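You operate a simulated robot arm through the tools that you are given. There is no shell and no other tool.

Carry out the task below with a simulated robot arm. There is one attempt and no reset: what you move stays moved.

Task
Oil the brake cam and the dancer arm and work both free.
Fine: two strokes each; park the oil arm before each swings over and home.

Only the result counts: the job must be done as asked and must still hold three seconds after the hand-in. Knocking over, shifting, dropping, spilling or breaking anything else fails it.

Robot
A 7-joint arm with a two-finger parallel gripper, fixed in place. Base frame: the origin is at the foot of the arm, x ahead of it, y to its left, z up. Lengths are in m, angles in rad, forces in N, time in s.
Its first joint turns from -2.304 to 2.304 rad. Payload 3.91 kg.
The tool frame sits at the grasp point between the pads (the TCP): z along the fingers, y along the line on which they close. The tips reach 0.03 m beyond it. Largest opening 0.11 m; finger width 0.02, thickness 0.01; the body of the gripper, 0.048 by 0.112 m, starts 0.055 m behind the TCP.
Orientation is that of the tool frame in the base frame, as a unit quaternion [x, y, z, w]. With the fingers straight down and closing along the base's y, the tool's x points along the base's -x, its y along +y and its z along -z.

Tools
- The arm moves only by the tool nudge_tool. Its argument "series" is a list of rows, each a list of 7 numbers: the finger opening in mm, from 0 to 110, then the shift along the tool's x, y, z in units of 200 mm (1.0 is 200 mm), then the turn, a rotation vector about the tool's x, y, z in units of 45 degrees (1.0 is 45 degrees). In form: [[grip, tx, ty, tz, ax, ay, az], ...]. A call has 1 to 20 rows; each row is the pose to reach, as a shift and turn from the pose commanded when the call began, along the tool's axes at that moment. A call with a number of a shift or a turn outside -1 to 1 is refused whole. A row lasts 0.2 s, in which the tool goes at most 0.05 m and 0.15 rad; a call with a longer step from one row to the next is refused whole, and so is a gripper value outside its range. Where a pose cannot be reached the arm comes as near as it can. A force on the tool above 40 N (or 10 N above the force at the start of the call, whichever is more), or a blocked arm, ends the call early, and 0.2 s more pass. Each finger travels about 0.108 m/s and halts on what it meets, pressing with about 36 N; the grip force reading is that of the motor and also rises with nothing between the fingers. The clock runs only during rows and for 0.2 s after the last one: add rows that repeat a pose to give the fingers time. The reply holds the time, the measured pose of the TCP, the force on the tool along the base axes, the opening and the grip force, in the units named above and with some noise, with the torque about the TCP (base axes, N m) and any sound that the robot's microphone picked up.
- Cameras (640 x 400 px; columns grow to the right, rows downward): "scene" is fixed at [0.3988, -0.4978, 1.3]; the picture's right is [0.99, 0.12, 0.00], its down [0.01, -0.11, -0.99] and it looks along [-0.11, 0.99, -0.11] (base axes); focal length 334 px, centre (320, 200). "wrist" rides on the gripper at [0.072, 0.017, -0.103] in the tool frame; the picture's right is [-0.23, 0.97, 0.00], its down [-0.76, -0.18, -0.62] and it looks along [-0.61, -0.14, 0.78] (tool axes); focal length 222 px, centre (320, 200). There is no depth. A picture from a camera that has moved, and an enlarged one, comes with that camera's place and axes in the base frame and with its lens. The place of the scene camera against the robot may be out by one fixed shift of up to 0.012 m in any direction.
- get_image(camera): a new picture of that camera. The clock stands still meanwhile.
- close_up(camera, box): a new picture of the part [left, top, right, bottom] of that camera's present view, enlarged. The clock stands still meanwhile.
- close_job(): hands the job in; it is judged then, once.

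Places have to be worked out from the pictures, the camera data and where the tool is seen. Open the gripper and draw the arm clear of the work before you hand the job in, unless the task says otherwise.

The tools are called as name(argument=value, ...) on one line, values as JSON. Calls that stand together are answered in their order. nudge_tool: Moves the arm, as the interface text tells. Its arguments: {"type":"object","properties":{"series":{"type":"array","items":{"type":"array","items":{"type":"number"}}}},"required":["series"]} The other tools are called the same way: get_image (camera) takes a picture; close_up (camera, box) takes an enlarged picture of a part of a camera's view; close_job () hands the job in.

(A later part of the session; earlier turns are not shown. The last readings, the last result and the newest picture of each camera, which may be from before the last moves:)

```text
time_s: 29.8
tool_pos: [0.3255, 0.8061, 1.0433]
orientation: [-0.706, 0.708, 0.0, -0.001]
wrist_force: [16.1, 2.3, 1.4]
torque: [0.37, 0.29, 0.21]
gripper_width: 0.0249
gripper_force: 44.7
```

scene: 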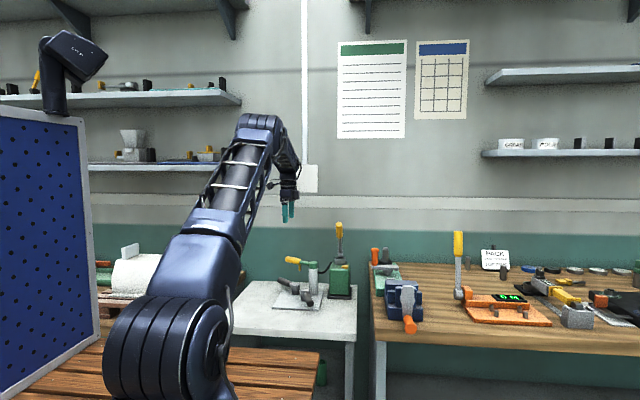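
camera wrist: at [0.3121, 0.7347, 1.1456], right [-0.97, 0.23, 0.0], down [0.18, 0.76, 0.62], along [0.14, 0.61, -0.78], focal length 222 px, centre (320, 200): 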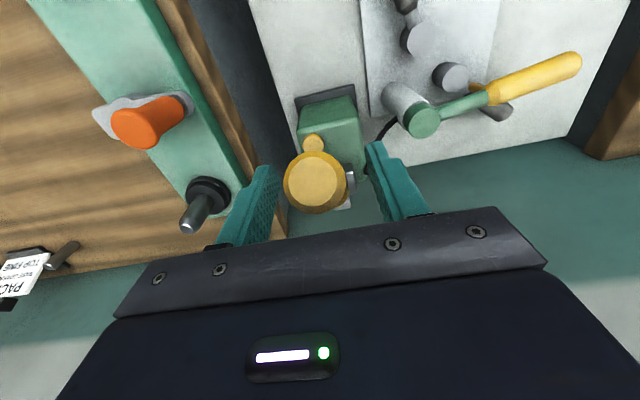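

The sign flipped to +16 N, so the centre is in between; I reopen, go back 0.9 mm and grip again.

nudge_tool(series=[[30, 0, 0, 0, 0, 0, 0], [30, 0, -0.0045, 0, 0, 0, 0], [22, 0, -0.0045, 0, 0, 0, 0], [20, 0, -0.0045, 0, 0, 0, 0], [20, 0, -0.0045, 0, 0, 0, 0]])

```text
time_s: 31.0
tool_pos: [0.3252, 0.8049, 1.0429]
orientation: [-0.706, 0.708, 0.0, 0.001]
wrist_force: [7.0, 2.2, -1.0]
torque: [0.03, 0.28, 0.15]
gripper_width: 0.0248
gripper_force: 45.2
```

Side force is down to 7 N with a firm grip. I test the first 10° of the stroke: handle down and towards the robot, with the tool turning with the lever.

nudge_tool(series=[[20, 0.0261, 0, 0.024, 0, -0.0556, 0], [20, 0.0523, 0, 0.0479, 0, -0.1111, 0], [20, 0.0762, 0, 0.074, 0, -0.1667, 0], [20, 0.1002, 0, 0.1002, 0, -0.2222, 0]])

close_up(camera="scene", box=[270, 200, 380, 310])

```text
time_s: 32.0
tool_pos: [0.3249, 0.7858, 1.0232]
orientation: [-0.704, 0.705, 0.063, 0.063]
wrist_force: [11.4, -5.5, 9.7]
torque: [0.46, 0.29, 0.38]
gripper_width: 0.0249
gripper_force: 45.2
```

```text
3.64 times, centred on (325, 255) of scene
camera zoom: at [0.3988, -0.4978, 1.3], right [0.99, 0.12, 0.0], down [0.01, -0.11, -0.99], along [-0.11, 0.99, -0.11], focal length 1213 px, centre (302, 0)
```

zoom: 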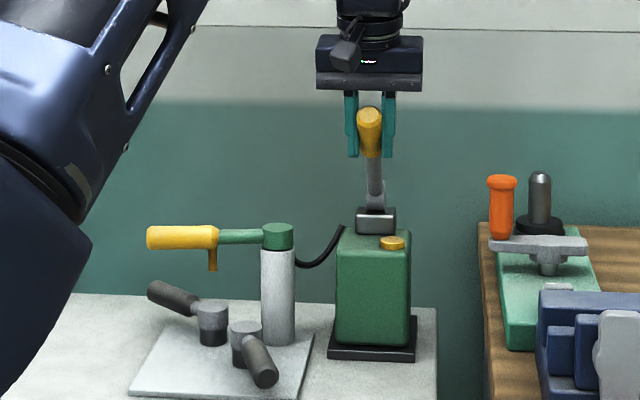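

The lever follows with little resistance. I continue the down-stroke by up to 35° more, watching for the stop.

nudge_tool(series=[[20, 0.0523, 0, 0.0479, 0, -0.1111, 0], [20, 0.1002, 0, 0.1002, 0, -0.2222, 0], [20, 0.1433, 0, 0.1565, 0, -0.3333, 0], [20, 0.1814, 0, 0.2163, 0, -0.4444, 0], [20, 0.2142, 0, 0.2791, 0, -0.5556, 0], [20, 0.2413, 0, 0.3447, 0, -0.6667, 0], [20, 0.2626, 0, 0.4123, 0, -0.7778, 0]])

close_up(camera="scene", box=[270, 200, 380, 310])

```text
time_s: 33.6
tool_pos: [0.3251, 0.7453, 0.9299]
orientation: [-0.654, 0.654, 0.271, 0.269]
wrist_force: [9.9, 0.4, 0.1]
torque: [-0.16, 0.12, 0.14]
gripper_width: 0.0255
gripper_force: 5.0
```

```text
3.64 times, centred on (325, 255) of scene
camera zoom: at [0.3988, -0.4978, 1.3], right [0.99, 0.12, 0.0], down [0.01, -0.11, -0.99], along [-0.11, 0.99, -0.11], focal length 1213 px, centre (302, 0)
```

zoom: 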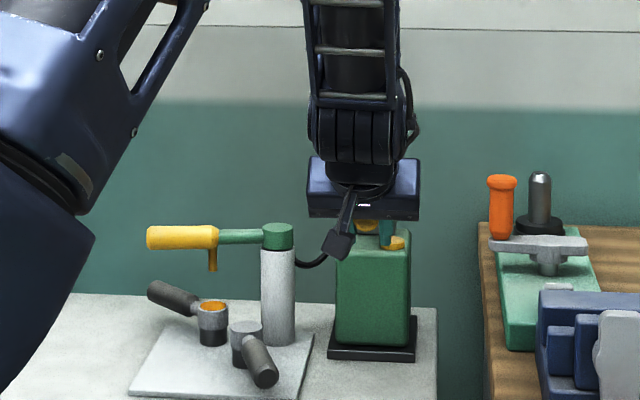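

Oil has appeared on the back hub: the first delivery happened. The grip reading dropped, so I check with the wrist camera before returning the lever.

get_image(camera="wrist")

close_up(camera="scene", box=[270, 240, 330, 300])

```text
taken
camera wrist: at [0.3093, 0.622, 0.9517], right [-0.97, 0.16, 0.16], down [0.18, 0.1, 0.98], along [0.14, 0.98, -0.13], focal length 222 px, centre (320, 200)
```

wrist: 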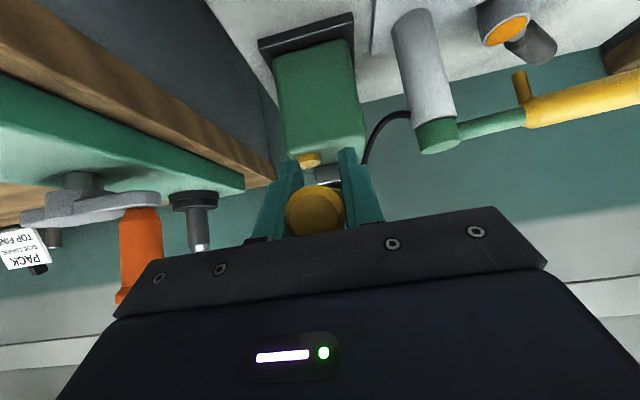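

```text
6.67 times, centred on (300, 270) of scene
camera zoom: at [0.3988, -0.4978, 1.3], right [0.99, 0.12, 0.0], down [0.01, -0.11, -0.99], along [-0.11, 0.99, -0.11], focal length 2224 px, centre (453, -267)
```

zoom: 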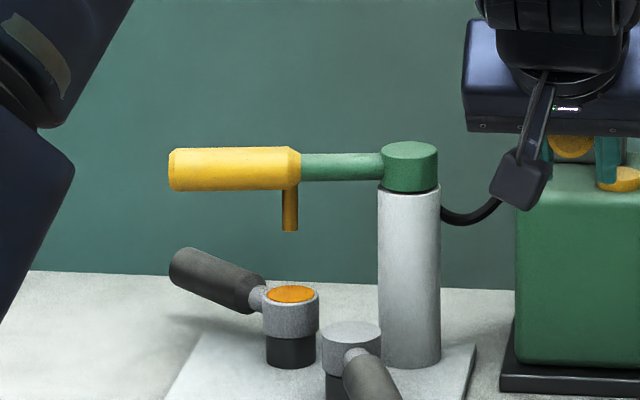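

The handle is still between the pads, and oil sits centred on the back hub. I feel a few degrees further for the bottom stop, to be sure the stroke is complete.

nudge_tool(series=[[20, 0.0422, 0, 0.038, 0, -0.0889, 0], [20, 0.0816, 0, 0.0788, 0, -0.1778, 0]])

get_image(camera="wrist")

```text
time_s: 34.2
tool_pos: [0.3265, 0.7497, 0.9123]
orientation: [-0.632, 0.632, 0.316, 0.318]
wrist_force: [5.7, -7.9, 33.2]
torque: [-1.02, 0.04, 0.51]
gripper_width: 0.0247
gripper_force: 45.2
```

```text
taken
camera wrist: at [0.3097, 0.6232, 0.915], right [-0.97, 0.14, 0.18], down [0.18, -0.04, 0.98], along [0.14, 0.99, 0.02], focal length 222 px, centre (320, 200)
```

wrist: 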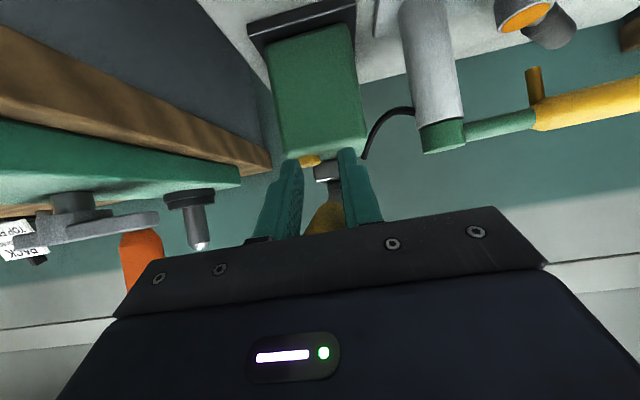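

The z force rose to 33 N and the handle looks displaced relative to the pads; I check the scene camera to see the actual lever angle.

close_up(camera="scene", box=[300, 210, 380, 290])

close_up(camera="wrist", box=[260, 140, 400, 250])

```text
5.00 times, centred on (340, 250) of scene
camera zoom: at [0.3988, -0.4978, 1.3], right [0.99, 0.12, 0.0], down [0.01, -0.11, -0.99], along [-0.11, 0.99, -0.11], focal length 1668 px, centre (220, -50)
```

zoom: 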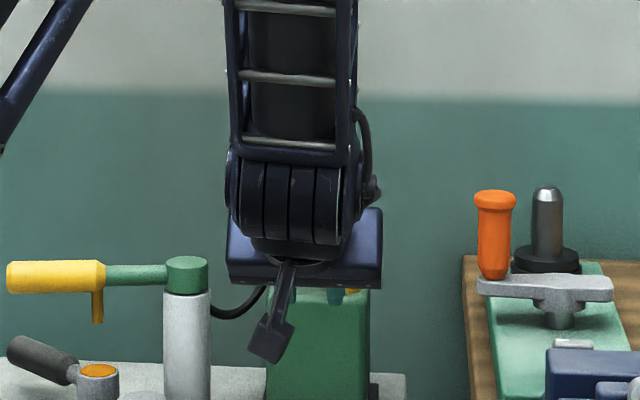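

```text
3.64 times, centred on (330, 195) of wrist
camera zoom: at [0.3097, 0.6232, 0.915], right [-0.97, 0.14, 0.18], down [0.18, -0.04, 0.98], along [0.14, 0.99, 0.02], focal length 808 px, centre (284, 218)
```

zoom: 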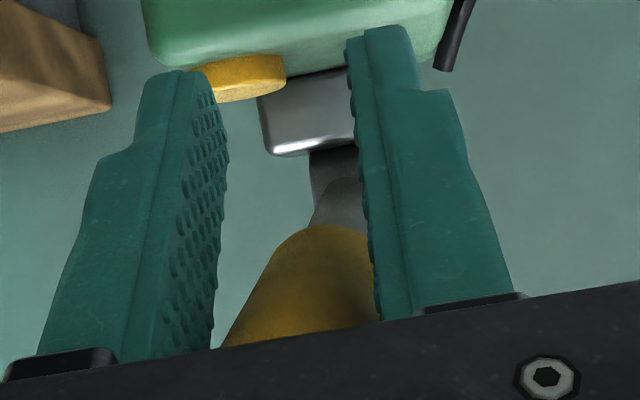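

The lever is at about 87° (horizontal) against its bottom stop; the pads slid about 14 mm below its axis. The stroke is complete, so I loosen the fingers to see whether the lever stays or springs back.

nudge_tool(series=[[32, 0, 0, 0, 0, 0, 0], [32, 0, 0, 0, 0, 0, 0]])

close_up(camera="wrist", box=[260, 140, 400, 250])

```text
time_s: 34.8
tool_pos: [0.3254, 0.7475, 0.911]
orientation: [-0.632, 0.633, 0.316, 0.317]
wrist_force: [-1.5, -18.3, 34.6]
torque: [-0.39, -0.06, -0.09]
gripper_width: 0.0319
gripper_force: 0.0
```

```text
3.64 times, centred on (330, 195) of wrist
camera zoom: at [0.3094, 0.6221, 0.9138], right [-0.97, 0.14, 0.18], down [0.18, -0.04, 0.98], along [0.14, 0.99, 0.02], focal length 808 px, centre (284, 218)
```

zoom: 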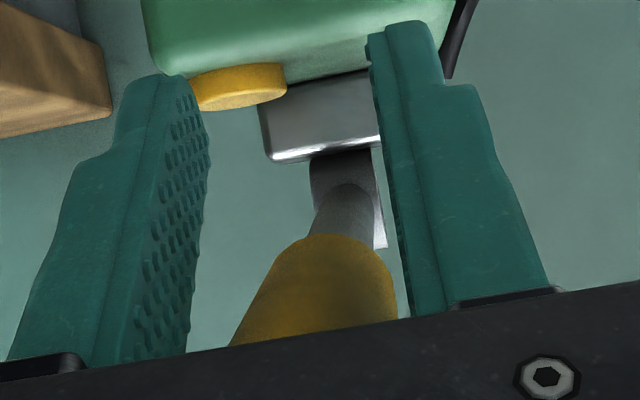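

The force persists with open fingers, so the gripper body is resting on the handle's end. I back off the last 8° and see whether the lever follows.

nudge_tool(series=[[32, -0.045, 0, -0.035, 0, 0.0889, 0], [32, -0.0918, 0, -0.0667, 0, 0.1778, 0], [32, -0.0918, 0, -0.0667, 0, 0.1778, 0]])

close_up(camera="wrist", box=[260, 140, 400, 250])

```text
time_s: 35.6
tool_pos: [0.3244, 0.7484, 0.932]
orientation: [-0.653, 0.654, 0.271, 0.271]
wrist_force: [1.5, -2.2, 1.3]
torque: [0.1, 0.07, 0.04]
gripper_width: 0.0317
gripper_force: 0.1
```

```text
3.64 times, centred on (330, 195) of wrist
camera zoom: at [0.3088, 0.6243, 0.9531], right [-0.97, 0.16, 0.16], down [0.18, 0.1, 0.98], along [0.14, 0.98, -0.12], focal length 808 px, centre (284, 218)
```

zoom: 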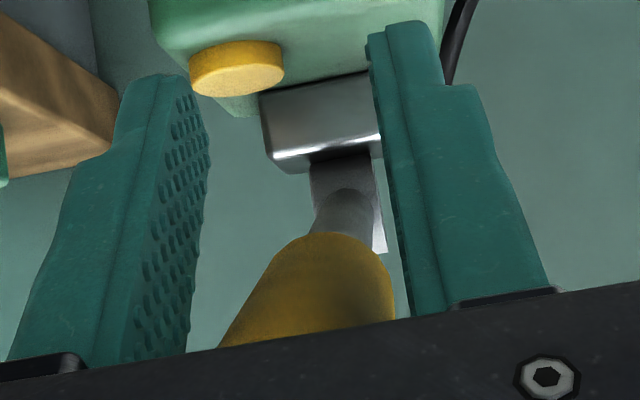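

The lever followed the tool back up: it has a light return spring and rests against the gripper body. I return the whole way with loose fingers, letting the lever come home.

nudge_tool(series=[[32, -0.0563, 0, -0.0432, 0, 0.1111, 0], [32, -0.1161, 0, -0.0813, 0, 0.2222, 0], [32, -0.1789, 0, -0.1141, 0, 0.3333, 0], [32, -0.2444, 0, -0.1412, 0, 0.4444, 0], [32, -0.3121, 0, -0.1625, 0, 0.5556, 0], [32, -0.3813, 0, -0.1779, 0, 0.6667, 0], [32, -0.4516, 0, -0.1871, 0, 0.7778, 0], [32, -0.5225, 0, -0.1902, 0, 0.8889, 0], [32, -0.5932, 0, -0.1871, 0, 1.0, 0]])

get_image(camera="wrist")

close_up(camera="scene", box=[270, 190, 380, 300])

```text
time_s: 37.6
tool_pos: [0.3262, 0.8057, 1.0432]
orientation: [-0.706, 0.708, 0.0, 0.0]
wrist_force: [-0.5, 0.3, 1.5]
torque: [0.0, 0.0, -0.05]
gripper_width: 0.0319
gripper_force: 0.1
```

```text
taken
camera wrist: at [0.3103, 0.7347, 1.1462], right [-0.97, 0.23, 0.0], down [0.18, 0.76, 0.62], along [0.14, 0.61, -0.78], focal length 222 px, centre (320, 200)
```

wrist: 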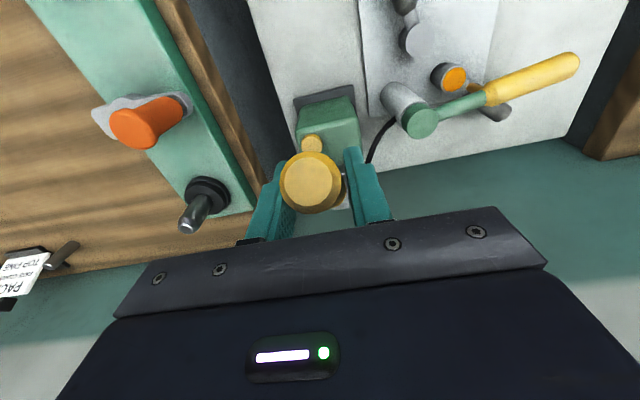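

```text
3.64 times, centred on (325, 245) of scene
camera zoom: at [0.3988, -0.4978, 1.3], right [0.99, 0.12, 0.0], down [0.01, -0.11, -0.99], along [-0.11, 0.99, -0.11], focal length 1213 px, centre (302, 36)
```

zoom: 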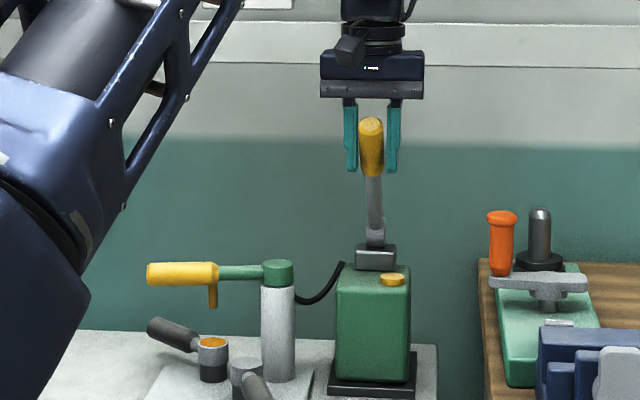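

The lever is home again and there is one dose on the hub. I grip the handle again and make the second stroke in one go.

nudge_tool(series=[[20, 0, 0, 0, 0, 0, 0], [20, 0, 0, 0, 0, 0, 0], [20, 0, 0, 0, 0, 0, 0], [20, 0.0523, 0, 0.0479, 0, -0.1111, 0], [20, 0.1002, 0, 0.1002, 0, -0.2222, 0], [20, 0.1433, 0, 0.1565, 0, -0.3333, 0], [20, 0.1814, 0, 0.2163, 0, -0.4444, 0], [20, 0.2142, 0, 0.2791, 0, -0.5556, 0], [20, 0.2413, 0, 0.3447, 0, -0.6667, 0], [20, 0.2626, 0, 0.4123, 0, -0.7778, 0], [20, 0.2779, 0, 0.4815, 0, -0.8889, 0], [20, 0.2871, 0, 0.5518, 0, -1.0, 0]])

get_image(camera="wrist")

close_up(camera="scene", box=[270, 240, 330, 300])

```text
time_s: 40.2
tool_pos: [0.3248, 0.75, 0.9333]
orientation: [-0.653, 0.653, 0.271, 0.271]
wrist_force: [-6.3, 4.7, 2.9]
torque: [-0.35, -0.21, -0.05]
gripper_width: 0.0251
gripper_force: 24.6
```

```text
taken
camera wrist: at [0.3096, 0.6261, 0.9536], right [-0.97, 0.16, 0.16], down [0.18, 0.1, 0.98], along [0.14, 0.98, -0.12], focal length 222 px, centre (320, 200)
```

wrist: 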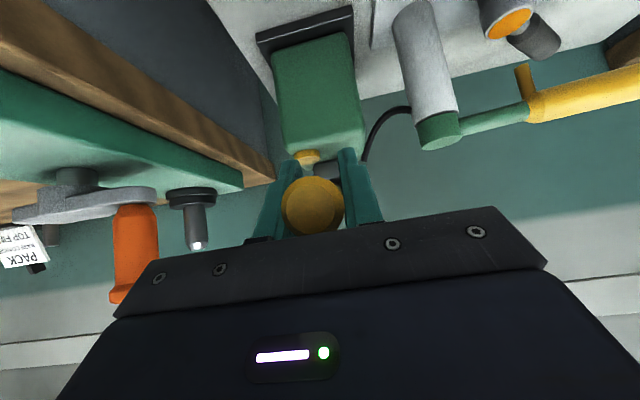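

```text
6.67 times, centred on (300, 270) of scene
camera zoom: at [0.3988, -0.4978, 1.3], right [0.99, 0.12, 0.0], down [0.01, -0.11, -0.99], along [-0.11, 0.99, -0.11], focal length 2224 px, centre (453, -267)
```

zoom: 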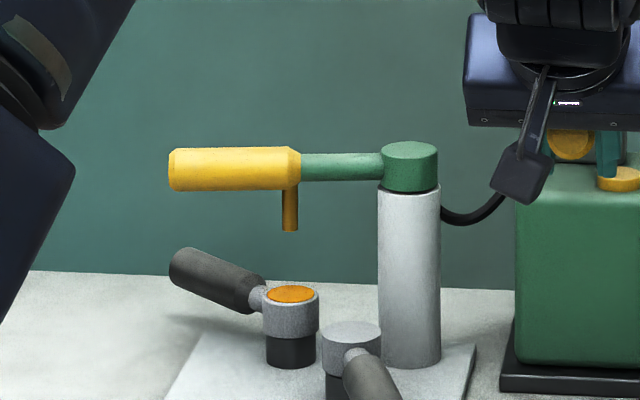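

The oil spot looks unchanged, so to be sure this second stroke also reaches the bottom stop I add the same last 8° as before.

nudge_tool(series=[[20, 0.0422, 0, 0.038, 0, -0.0889, 0], [20, 0.0816, 0, 0.0788, 0, -0.1778, 0]])

close_up(camera="wrist", box=[260, 140, 400, 250])

close_up(camera="wrist", box=[440, 0, 600, 110])

close_up(camera="scene", box=[270, 240, 330, 300])

```text
time_s: 40.8
tool_pos: [0.3258, 0.7485, 0.9134]
orientation: [-0.632, 0.632, 0.317, 0.318]
wrist_force: [-0.7, 12.8, 34.1]
torque: [-0.88, 0.03, 0.1]
gripper_width: 0.0249
gripper_force: 44.8
```

```text
3.64 times, centred on (330, 195) of wrist
camera zoom: at [0.3095, 0.6235, 0.9164], right [-0.97, 0.14, 0.18], down [0.18, -0.05, 0.98], along [0.14, 0.99, 0.02], focal length 808 px, centre (284, 218)
```

zoom: 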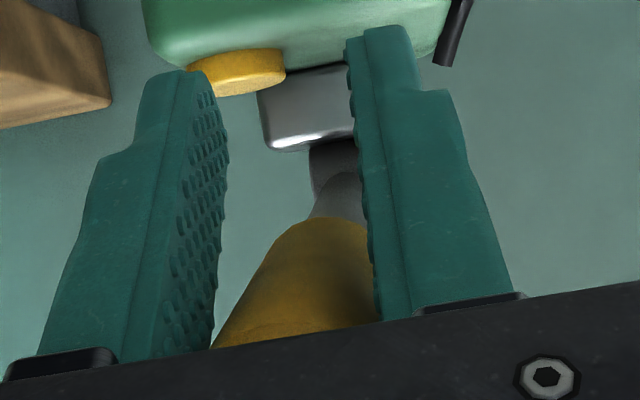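

```text
3.64 times, centred on (520, 55) of wrist
camera zoom: at [0.3095, 0.6235, 0.9164], right [-0.97, 0.14, 0.18], down [0.18, -0.05, 0.98], along [0.14, 0.99, 0.02], focal length 808 px, centre (-407, 727)
```

zoom: 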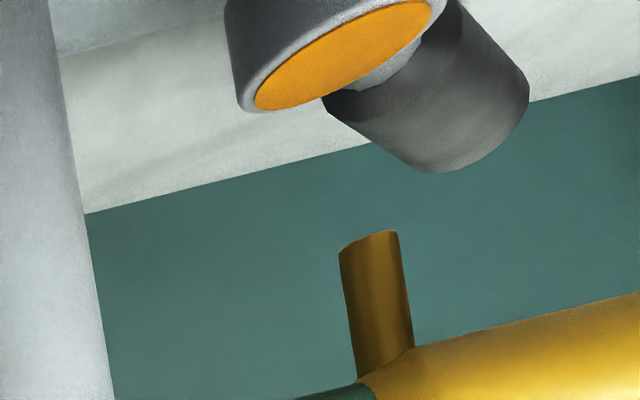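

```text
6.67 times, centred on (300, 270) of scene
camera zoom: at [0.3988, -0.4978, 1.3], right [0.99, 0.12, 0.0], down [0.01, -0.11, -0.99], along [-0.11, 0.99, -0.11], focal length 2224 px, centre (453, -267)
```

zoom: 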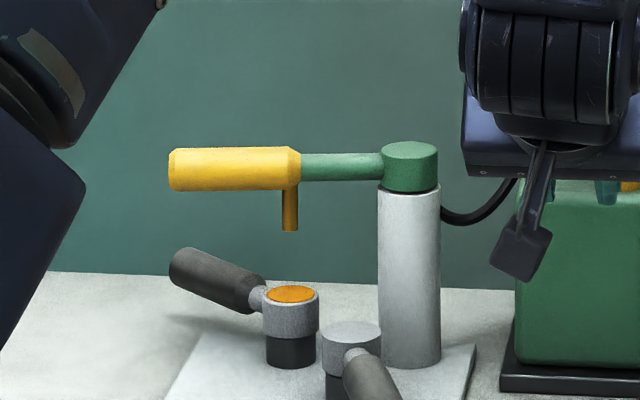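

The second stroke reached the stop (34 N). I loosen the fingers, back off, and bring the lever home along the same arc.

nudge_tool(series=[[32, 0, 0, 0, 0, 0, 0], [32, -0.045, 0, -0.035, 0, 0.0889, 0], [32, -0.0918, 0, -0.0667, 0, 0.1778, 0]])

nudge_tool(series=[[32, -0.0563, 0, -0.0432, 0, 0.1111, 0], [32, -0.1161, 0, -0.0813, 0, 0.2222, 0], [32, -0.1789, 0, -0.1141, 0, 0.3333, 0], [32, -0.2444, 0, -0.1412, 0, 0.4444, 0], [32, -0.3121, 0, -0.1625, 0, 0.5556, 0], [32, -0.3813, 0, -0.1779, 0, 0.6667, 0], [32, -0.4516, 0, -0.1871, 0, 0.7778, 0], [32, -0.5225, 0, -0.1902, 0, 0.8889, 0], [32, -0.5932, 0, -0.1871, 0, 1.0, 0]])

get_image(camera="wrist")

close_up(camera="scene", box=[270, 190, 380, 300])

```text
time_s: 41.5
tool_pos: [0.3252, 0.7435, 0.916]
orientation: [-0.643, 0.645, 0.291, 0.292]
wrist_force: [-2.0, -27.3, 6.9]
torque: [1.13, -0.11, -0.04]
gripper_width: 0.0319
gripper_force: 0.1
stopped in row 3: the force on the tool passed its limit at 51 N (the readings are from after the stop); the commanded pose is now the measured one
```

```text
time_s: 41.9
tool_pos: [0.3252, 0.7439, 0.9295]
orientation: [-0.653, 0.654, 0.27, 0.27]
wrist_force: [-2.6, -26.5, 9.6]
torque: [1.12, -0.15, -0.04]
gripper_width: 0.0322
gripper_force: 0.1
stopped in row 1: the force on the tool passed its limit at 43 N (the readings are from after the stop); the commanded pose is now the measured one
```

```text
taken
camera wrist: at [0.3097, 0.6218, 0.9507], right [-0.97, 0.16, 0.16], down [0.18, 0.1, 0.98], along [0.14, 0.98, -0.13], focal length 222 px, centre (320, 200)
```

wrist: 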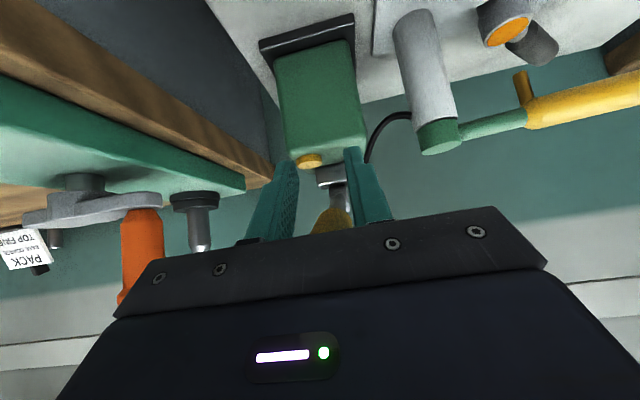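

```text
3.64 times, centred on (325, 245) of scene
camera zoom: at [0.3988, -0.4978, 1.3], right [0.99, 0.12, 0.0], down [0.01, -0.11, -0.99], along [-0.11, 0.99, -0.11], focal length 1213 px, centre (302, 36)
```

zoom: 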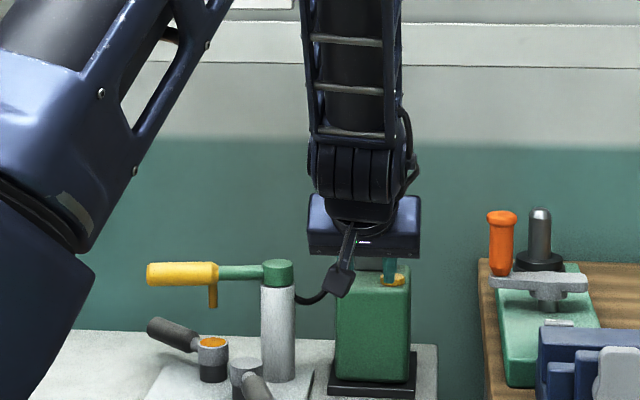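

The return stopped because the handle's end is jammed against the gripper body (-27 N in y). I ease the tool 10 mm straight back (-y) to free it.

nudge_tool(series=[[36, 0.018, 0, -0.018, 0, 0, 0], [36, 0.0354, 0, -0.0354, 0, 0, 0]])

close_up(camera="wrist", box=[260, 140, 400, 250])

```text
time_s: 42.5
tool_pos: [0.3259, 0.7361, 0.9294]
orientation: [-0.653, 0.653, 0.271, 0.271]
wrist_force: [0.4, 0.4, 0.0]
torque: [0.0, 0.03, 0.02]
gripper_width: 0.036
gripper_force: 0.1
```

```text
3.64 times, centred on (330, 195) of wrist
camera zoom: at [0.3104, 0.6127, 0.9503], right [-0.97, 0.16, 0.16], down [0.18, 0.1, 0.98], along [0.14, 0.98, -0.12], focal length 808 px, centre (284, 218)
```

zoom: 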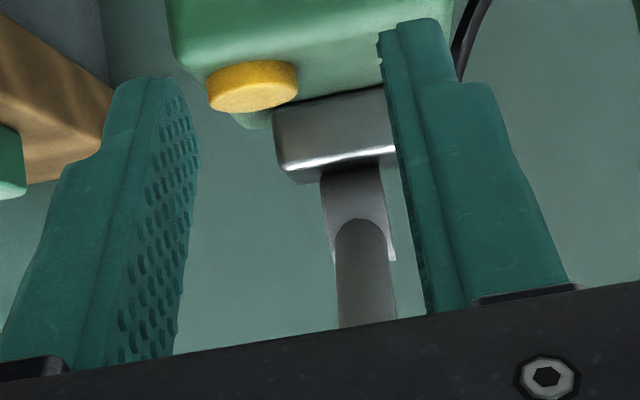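

The force is gone and the lever has sprung up out of the gripper. I withdraw along the tool axis and look at the lever's position.

nudge_tool(series=[[36, 0.0, 0, -0.2, 0, 0, 0], [50, 0.0, 0, -0.4, 0, 0, 0], [60, 0, 0, -0.55, 0, 0, 0]])

get_image(camera="wrist")

get_image(camera="scene")

```text
time_s: 43.2
tool_pos: [0.3265, 0.6568, 1.0081]
orientation: [-0.652, 0.655, 0.27, 0.27]
wrist_force: [-1.0, 0.3, -0.4]
torque: [-0.02, 0.0, 0.02]
gripper_width: 0.0599
gripper_force: 0.1
```

```text
taken
camera wrist: at [0.3106, 0.5341, 1.0281], right [-0.97, 0.16, 0.16], down [0.18, 0.1, 0.98], along [0.14, 0.98, -0.13], focal length 222 px, centre (320, 200)
```

wrist: 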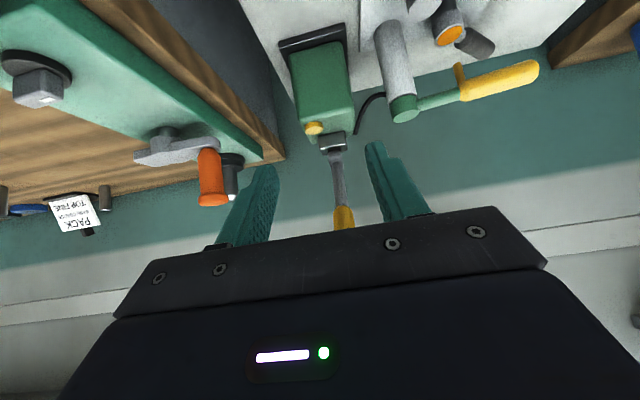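

```text
taken
```

scene: 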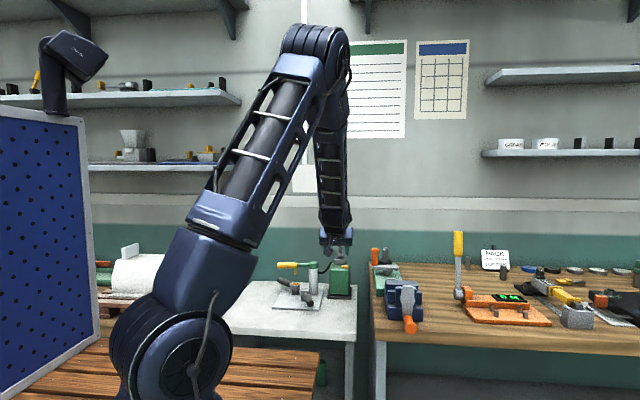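

The lever is back upright and the back hub has its two strokes. I untilt and rise to go back to the oil arm.

nudge_tool(series=[[70, -0.11, 0, -0.11, 0, 0.1667, 0], [80, -0.22, 0, -0.22, 0, 0.3333, 0], [90, -0.33, 0, -0.33, 0, 0.5, 0], [100, -0.44, 0, -0.44, 0, 0.6667, 0], [110, -0.55, 0, -0.55, 0, 0.8333, 0], [110, -0.66, 0, -0.66, 0, 1.0, 0]])

```text
time_s: 44.6
tool_pos: [0.3243, 0.6594, 1.1949]
orientation: [-0.705, 0.709, -0.001, -0.001]
wrist_force: [-0.1, 0.6, 0.5]
torque: [-0.01, 0.05, 0.0]
gripper_width: 0.11
gripper_force: 0.0
```

Now back towards the oil arm: sideways to x≈0.13 while turning 45°.

nudge_tool(series=[[110, 0, 0.163, 0, 0, 0, 0.1667], [110, 0, 0.327, 0, 0, 0, 0.3333], [110, 0, 0.49, 0, 0, 0, 0.5], [110, 0, 0.653, 0, 0, 0, 0.6667], [110, 0, 0.817, 0, 0, 0, 0.8333], [110, 0, 0.98, 0, 0, 0, 1.0]])

get_image(camera="wrist")

```text
time_s: 46.0
tool_pos: [0.1322, 0.6586, 1.1954]
orientation: [-0.38, 0.925, 0.0, 0.0]
wrist_force: [0.4, -0.9, -0.5]
torque: [0.01, 0.09, -0.03]
gripper_width: 0.1102
gripper_force: 0.0
```

```text
taken
camera wrist: at [0.0701, 0.6206, 1.2983], right [-0.52, 0.85, 0.0], down [0.67, 0.41, 0.62], along [0.53, 0.33, -0.78], focal length 222 px, centre (320, 200)
```

wrist: 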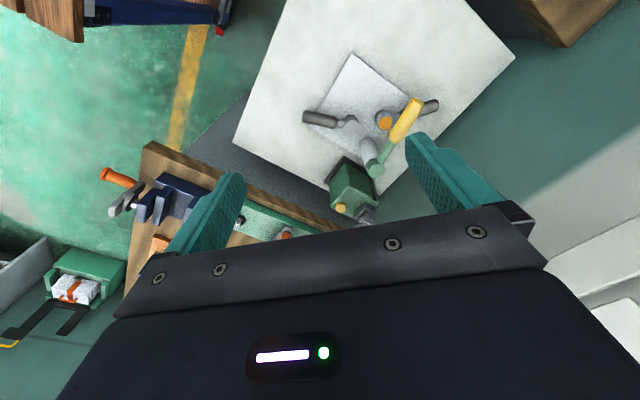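

I go above the oil-arm handle at (0.100,0.832,1.02), turned to match the arm's 189°.

nudge_tool(series=[[100, -0.07, 0.104, 0.125, 0, 0, 0.1143], [90, -0.143, 0.207, 0.25, 0, 0, 0.2286], [80, -0.214, 0.31, 0.375, 0, 0, 0.3429], [70, -0.285, 0.414, 0.5, 0, 0, 0.4571], [60, -0.357, 0.518, 0.625, 0, 0, 0.5714], [60, -0.428, 0.621, 0.75, 0, 0, 0.6857], [60, -0.4995, 0.7245, 0.875, 0, 0, 0.8]])

get_image(camera="wrist")

```text
time_s: 47.6
tool_pos: [0.1024, 0.8311, 1.0206]
orientation: [-0.077, 0.997, 0.001, 0.0]
wrist_force: [-0.5, -1.2, 0.5]
torque: [0.01, 0.06, 0.01]
gripper_width: 0.06
gripper_force: 0.2
```

```text
taken
camera wrist: at [0.0298, 0.8371, 1.1237], right [0.08, 1.0, 0.0], down [0.78, -0.06, 0.62], along [0.62, -0.05, -0.78], focal length 222 px, centre (320, 200)
```

wrist: 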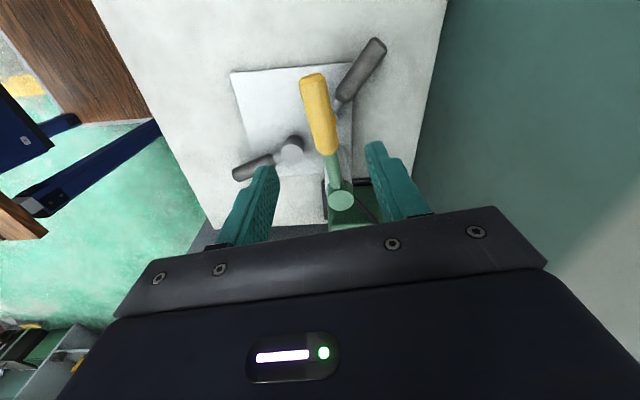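

The handle is centred between the fingers. I descend to z≈0.875 and close to the loose 30 mm cage.

nudge_tool(series=[[60, 0, 0, 0.2, 0, 0, 0], [60, 0, 0, 0.4, 0, 0, 0], [60, 0, 0, 0.6, 0, 0, 0], [60, 0, 0, 0.725, 0, 0, 0], [40, 0, 0, 0.725, 0, 0, 0], [30, 0, 0, 0.725, 0, 0, 0]])

get_image(camera="wrist")

```text
time_s: 49.0
tool_pos: [0.0984, 0.8329, 0.8763]
orientation: [-0.076, 0.997, -0.001, 0.0]
wrist_force: [0.1, -0.9, -0.1]
torque: [0.02, 0.02, -0.02]
gripper_width: 0.0303
gripper_force: 0.3
```

```text
taken
camera wrist: at [0.0253, 0.8392, 0.9794], right [0.07, 1.0, 0.0], down [0.78, -0.06, 0.62], along [0.62, -0.05, -0.78], focal length 222 px, centre (320, 200)
```

wrist: 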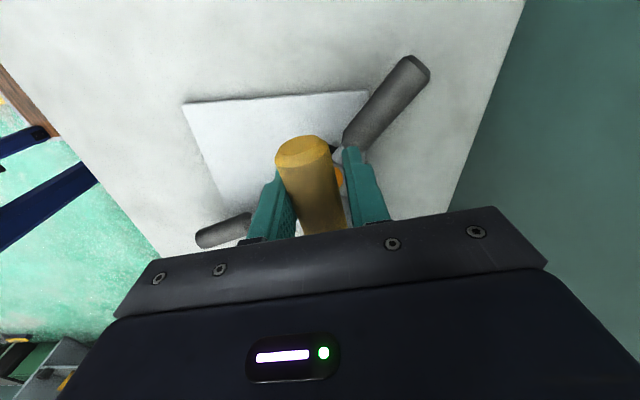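

The arm is caged again. I swing it towards the front hub, about 57° in two moves.

nudge_tool(series=[[30, -0.0022, -0.0514, 0, 0, 0, -0.1111], [30, -0.009, -0.1025, 0, 0, 0, -0.2222], [30, -0.0201, -0.1527, 0, 0, 0, -0.3333], [30, -0.0356, -0.2018, 0, 0, 0, -0.4444], [30, -0.0553, -0.2493, 0, 0, 0, -0.5556], [30, -0.079, -0.295, 0, 0, 0, -0.6667]])

nudge_tool(series=[[30, -0.0022, -0.0514, 0, 0, 0, -0.1111], [30, -0.009, -0.1025, 0, 0, 0, -0.2222], [30, -0.0201, -0.1527, 0, 0, 0, -0.3333], [30, -0.0356, -0.2018, 0, 0, 0, -0.4444], [30, -0.0553, -0.2493, 0, 0, 0, -0.5556], [30, -0.0643, -0.2679, 0, 0, 0, -0.6]])

get_image(camera="wrist")

close_up(camera="scene", box=[270, 230, 350, 310])

```text
time_s: 50.5
tool_pos: [0.1233, 0.7773, 0.8735]
orientation: [-0.333, 0.943, -0.002, 0.0]
wrist_force: [0.2, 0.4, 1.3]
torque: [-0.03, -0.02, 0.02]
gripper_width: 0.03
gripper_force: 0.6
```

```text
time_s: 51.9
tool_pos: [0.1675, 0.7429, 0.8738]
orientation: [-0.544, 0.839, 0.001, -0.001]
wrist_force: [1.5, -0.6, -0.7]
torque: [-0.05, 0.05, 0.02]
gripper_width: 0.031
gripper_force: 0.7
```

```text
taken
camera wrist: at [0.124, 0.6842, 0.9765], right [-0.8, 0.61, 0.0], down [0.47, 0.62, 0.62], along [0.38, 0.5, -0.78], focal length 222 px, centre (320, 200)
```

wrist: 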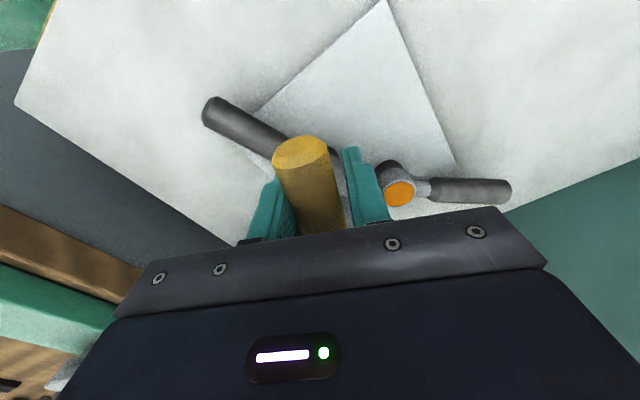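

```text
5.00 times, centred on (310, 270) of scene
camera zoom: at [0.3988, -0.4978, 1.3], right [0.99, 0.12, 0.0], down [0.01, -0.11, -0.99], along [-0.11, 0.99, -0.11], focal length 1668 px, centre (370, -150)
```

zoom: 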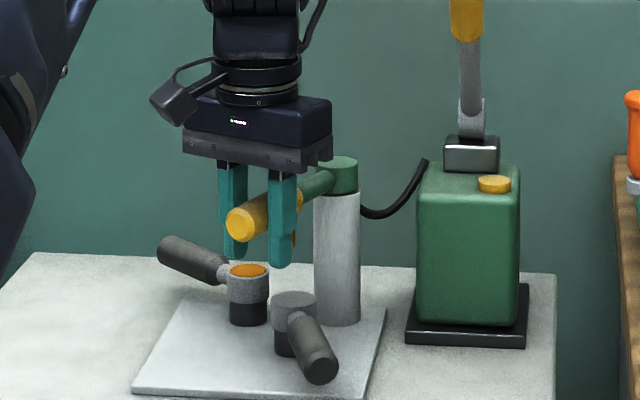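

The arm is near the front hub but I estimate it is about 1.5–2° short. I nudge it 1.5° further, then release and lift to inspect.

nudge_tool(series=[[30, 0, -0.0155, 0, 0, 0, -0.0333], [30, 0, -0.0155, 0, 0, 0, -0.0333], [60, 0, -0.0155, 0, 0, 0, -0.0333], [60, 0, -0.0155, 0, 0, 0, -0.0333], [60, 0, -0.0155, -0.2, 0, 0, -0.0333], [80, 0, -0.0155, -0.4, 0, 0, -0.0333], [100, 0, -0.0155, -0.6, 0, 0, -0.0333], [110, 0, -0.0155, -0.8, 0, 0, -0.0333]])

get_image(camera="wrist")

close_up(camera="scene", box=[280, 240, 340, 300])

```text
time_s: 53.6
tool_pos: [0.1721, 0.7434, 1.0323]
orientation: [-0.555, 0.832, -0.001, 0.0]
wrist_force: [0.4, 0.2, 0.0]
torque: [0.0, -0.04, -0.01]
gripper_width: 0.1103
gripper_force: 0.0
```

```text
taken
camera wrist: at [0.1294, 0.6829, 1.1356], right [-0.81, 0.58, 0.0], down [0.46, 0.64, 0.62], along [0.36, 0.5, -0.78], focal length 222 px, centre (320, 200)
```

wrist: 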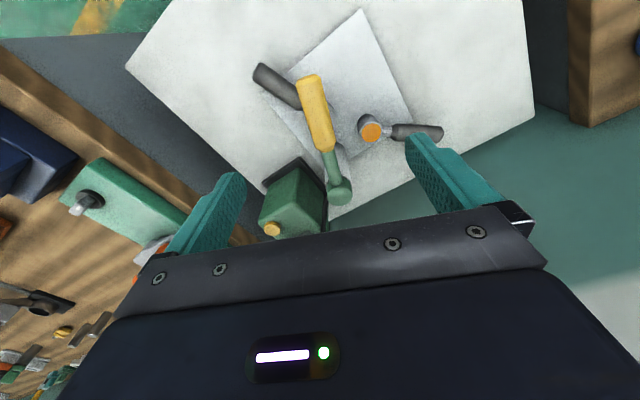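

```text
6.67 times, centred on (310, 270) of scene
camera zoom: at [0.3988, -0.4978, 1.3], right [0.99, 0.12, 0.0], down [0.01, -0.11, -0.99], along [-0.11, 0.99, -0.11], focal length 2224 px, centre (387, -267)
```

zoom: 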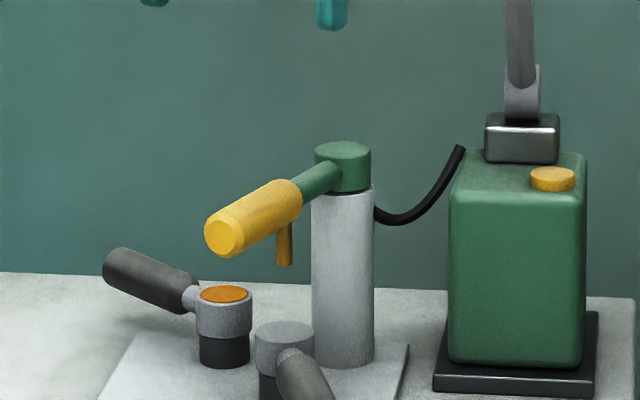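

In the scene view, the nozzle (column 284) is right over the front hub's centre (column 284). I zoom in further to confirm.

close_up(camera="scene", box=[294, 255, 330, 291])

close_up(camera="wrist", box=[240, 50, 400, 220])

```text
11.11 times, centred on (312, 273) of scene
camera zoom: at [0.3988, -0.4978, 1.3], right [0.99, 0.12, 0.0], down [0.01, -0.11, -0.99], along [-0.11, 0.99, -0.11], focal length 3707 px, centre (409, -611)
```

zoom: 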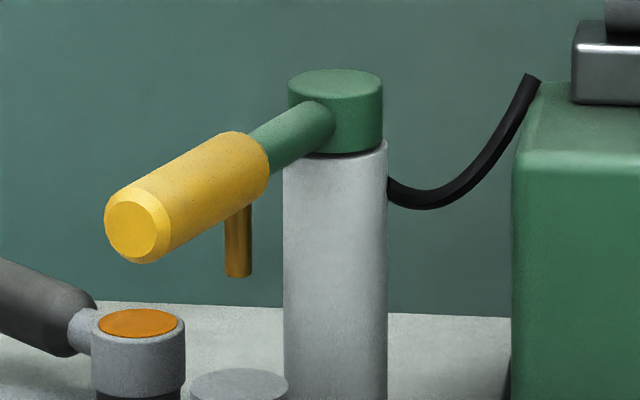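

```text
2.35 times, centred on (320, 135) of wrist
camera zoom: at [0.1294, 0.6829, 1.1356], right [-0.81, 0.58, 0.0], down [0.46, 0.64, 0.62], along [0.36, 0.5, -0.78], focal length 523 px, centre (320, 353)
```

zoom: 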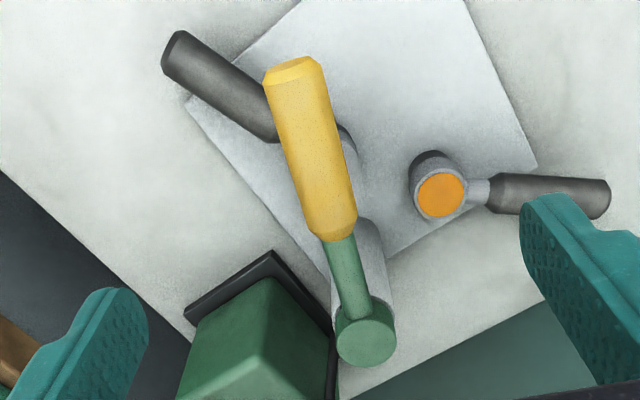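

The nozzle is aligned with the front hub to under a millimetre across the view, with the radius fixed by the arm. I rise and go to the pump again.

nudge_tool(series=[[110, 0, 0, -0.24, 0, 0, 0], [110, 0, 0, -0.45, 0, 0, 0], [110, 0.0177, -0.174, -0.53, 0, 0, -0.1], [110, 0.0354, -0.347, -0.61, 0, 0, -0.2], [110, 0.0531, -0.521, -0.69, 0, 0, -0.3], [110, 0.0708, -0.694, -0.77, 0, 0, -0.4], [110, 0.0885, -0.868, -0.84, 0, 0, -0.502]])

get_image(camera="wrist")

```text
time_s: 55.2
tool_pos: [0.323, 0.6597, 1.2]
orientation: [0.708, -0.706, 0.001, 0.001]
wrist_force: [-0.6, 0.4, -0.2]
torque: [-0.05, -0.01, 0.01]
gripper_width: 0.1101
gripper_force: 0.0
```

```text
taken
camera wrist: at [0.3073, 0.5879, 1.3029], right [-0.97, 0.23, 0.0], down [0.18, 0.76, 0.62], along [0.14, 0.61, -0.78], focal length 222 px, centre (320, 200)
```

wrist: 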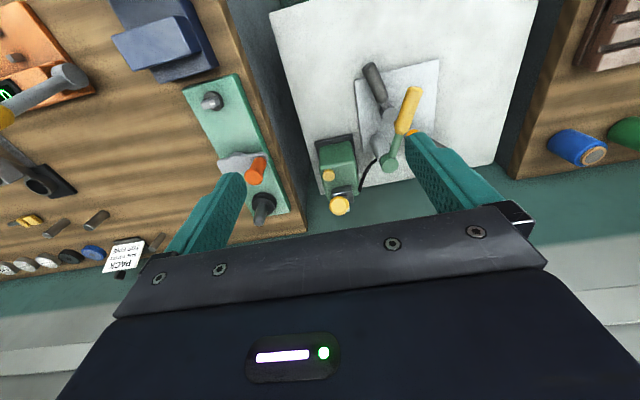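

The pump lever is at rest. This time I will grip nearer the handle's end (radius 0.178 m) to keep the handle clear of the gripper body. I move above it first.

nudge_tool(series=[[100, -0.23, -0.005, 0.05, 0, 0, 0], [80, -0.46, -0.0075, 0.1, 0, 0, 0], [60, -0.685, -0.0075, 0.2, 0, 0, 0], [60, -0.685, -0.0075, 0.3, 0, 0, 0], [50, -0.685, -0.0075, 0.3, 0, 0, 0]])

close_up(camera="scene", box=[310, 190, 370, 250])

close_up(camera="wrist", box=[260, 60, 400, 220])

```text
time_s: 56.5
tool_pos: [0.3221, 0.7983, 1.1385]
orientation: [-0.706, 0.708, 0.0, -0.001]
wrist_force: [0.6, -0.6, 0.6]
torque: [0.0, 0.02, 0.04]
gripper_width: 0.0501
gripper_force: 0.0
```

```text
6.67 times, centred on (340, 220) of scene
camera zoom: at [0.3988, -0.4978, 1.3], right [0.99, 0.12, 0.0], down [0.01, -0.11, -0.99], along [-0.11, 0.99, -0.11], focal length 2224 px, centre (187, 67)
```

zoom: 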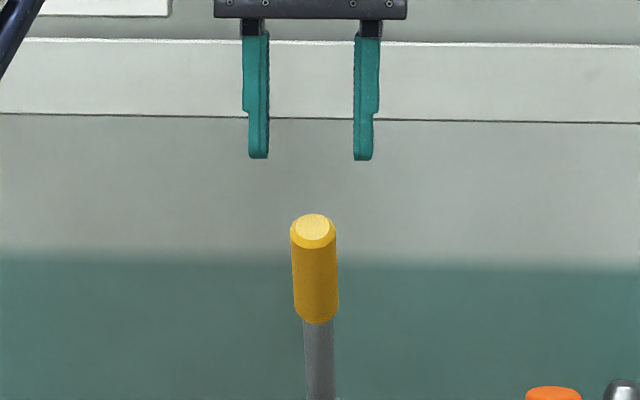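

```text
2.50 times, centred on (330, 140) of wrist
camera zoom: at [0.3074, 0.7263, 1.2419], right [-0.97, 0.23, 0.0], down [0.18, 0.76, 0.62], along [0.14, 0.61, -0.78], focal length 555 px, centre (295, 350)
```

zoom: 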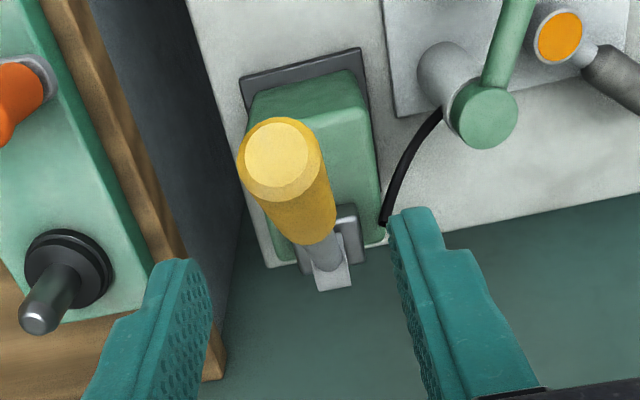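

The tool needs about 2 mm in +x to be centred. I correct, descend to z≈1.056 and grip.

nudge_tool(series=[[50, 0, -0.01, 0.1, 0, 0, 0], [50, 0, -0.01, 0.25, 0, 0, 0], [50, 0, -0.01, 0.415, 0, 0, 0], [32, 0, -0.01, 0.415, 0, 0, 0], [20, 0, -0.01, 0.415, 0, 0, 0], [20, 0, -0.01, 0.415, 0, 0, 0]])

close_up(camera="scene", box=[310, 190, 370, 250])

```text
time_s: 57.9
tool_pos: [0.3259, 0.7957, 1.0578]
orientation: [-0.706, 0.708, 0.001, 0.0]
wrist_force: [12.0, 2.4, 1.0]
torque: [0.46, 0.12, 0.14]
gripper_width: 0.0247
gripper_force: 44.7
```

```text
6.67 times, centred on (340, 220) of scene
camera zoom: at [0.3988, -0.4978, 1.3], right [0.99, 0.12, 0.0], down [0.01, -0.11, -0.99], along [-0.11, 0.99, -0.11], focal length 2224 px, centre (187, 67)
```

zoom: 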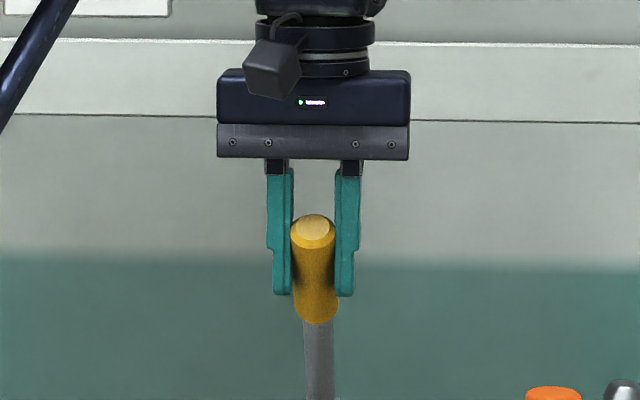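

Good grip with only 12 N side force. I make the first stroke for the front hub: 45° down along the arc.

nudge_tool(series=[[20, 0.0578, 0, 0.0519, 0, -0.1111, 0], [20, 0.1109, 0, 0.1086, 0, -0.2222, 0], [20, 0.1588, 0, 0.1697, 0, -0.3333, 0], [20, 0.2012, 0, 0.2348, 0, -0.4444, 0], [20, 0.2378, 0, 0.3033, 0, -0.5556, 0], [20, 0.2683, 0, 0.3747, 0, -0.6667, 0], [20, 0.2924, 0, 0.4485, 0, -0.7778, 0], [20, 0.3101, 0, 0.5242, 0, -0.8889, 0], [20, 0.321, 0, 0.601, 0, -1.0, 0]])

close_up(camera="scene", box=[280, 240, 340, 300])

get_image(camera="wrist")

```text
time_s: 59.9
tool_pos: [0.3251, 0.7332, 0.942]
orientation: [0.653, -0.652, -0.272, -0.272]
wrist_force: [-13.9, -12.6, 22.7]
torque: [-0.95, 0.2, -0.28]
gripper_width: 0.0247
gripper_force: 44.9
```

```text
6.67 times, centred on (310, 270) of scene
camera zoom: at [0.3988, -0.4978, 1.3], right [0.99, 0.12, 0.0], down [0.01, -0.11, -0.99], along [-0.11, 0.99, -0.11], focal length 2224 px, centre (387, -267)
```

zoom: 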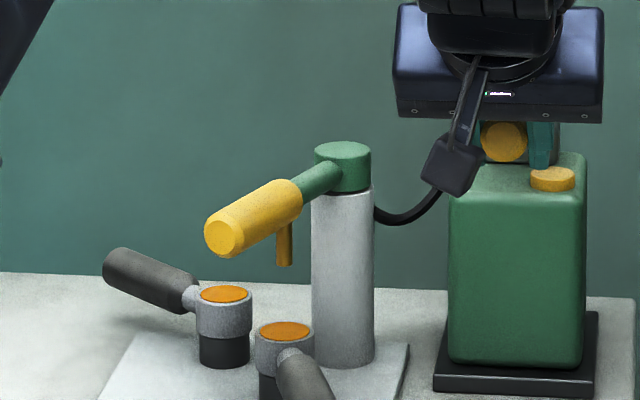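

```text
taken
camera wrist: at [0.3098, 0.609, 0.9634], right [-0.97, 0.16, 0.16], down [0.18, 0.09, 0.98], along [0.14, 0.98, -0.12], focal length 222 px, centre (320, 200)
```

wrist: 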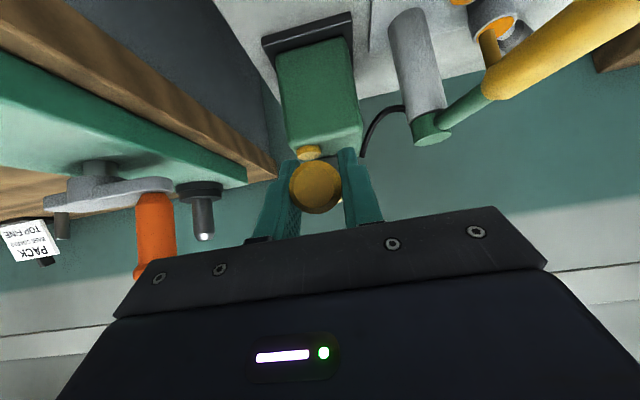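

Oil has appeared on the front hub, so the first stroke counted. I return the lever with the grip held.

nudge_tool(series=[[20, -0.0621, 0, -0.0467, 0, 0.1111, 0], [20, -0.1281, 0, -0.0877, 0, 0.2222, 0], [20, -0.1973, 0, -0.1228, 0, 0.3333, 0], [20, -0.2694, 0, -0.1518, 0, 0.4444, 0], [20, -0.3437, 0, -0.1744, 0, 0.5556, 0], [20, -0.4197, 0, -0.1904, 0, 0.6667, 0], [20, -0.4968, 0, -0.1997, 0, 0.7778, 0], [20, -0.5745, 0, -0.2023, 0, 0.8889, 0], [20, -0.652, 0, -0.198, 0, 1.0, 0]])

close_up(camera="scene", box=[310, 190, 370, 250])

```text
time_s: 61.9
tool_pos: [0.3259, 0.7957, 1.0573]
orientation: [-0.707, 0.707, -0.001, -0.002]
wrist_force: [-23.2, -20.0, -7.0]
torque: [1.29, -0.45, -0.02]
gripper_width: 0.0248
gripper_force: 44.9
```

```text
6.67 times, centred on (340, 220) of scene
camera zoom: at [0.3988, -0.4978, 1.3], right [0.99, 0.12, 0.0], down [0.01, -0.11, -0.99], along [-0.11, 0.99, -0.11], focal length 2224 px, centre (187, 67)
```

zoom: 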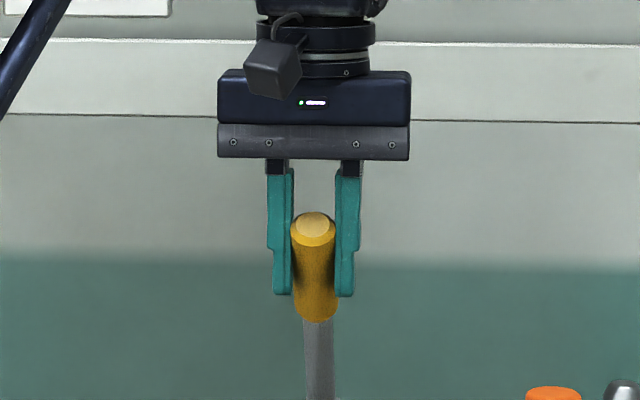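

The lever is home against its upper stop. I open to relax the side load, regrip, and make the second stroke.

nudge_tool(series=[[32, 0, 0, 0, 0, 0, 0], [32, 0, 0, 0, 0, 0, 0], [32, 0, 0, 0, 0, 0, 0]])

close_up(camera="scene", box=[280, 200, 370, 300])

```text
time_s: 62.6
tool_pos: [0.3272, 0.7979, 1.0581]
orientation: [-0.707, 0.707, -0.001, -0.001]
wrist_force: [-0.5, 0.6, -1.3]
torque: [-0.01, -0.01, -0.01]
gripper_width: 0.0321
gripper_force: 0.0
```

```text
4.00 times, centred on (325, 250) of scene
camera zoom: at [0.3988, -0.4978, 1.3], right [0.99, 0.12, 0.0], down [0.01, -0.11, -0.99], along [-0.11, 0.99, -0.11], focal length 1334 px, centre (300, 0)
```

zoom: 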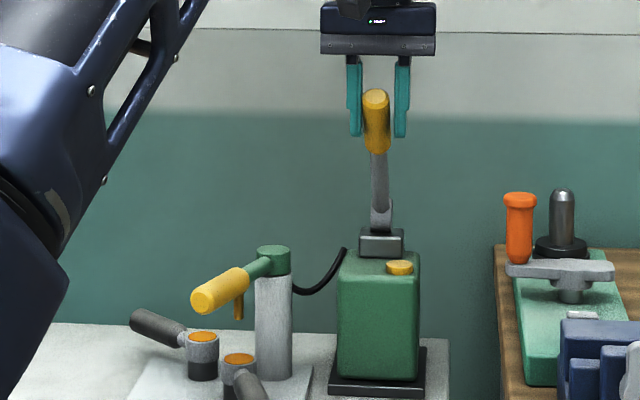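

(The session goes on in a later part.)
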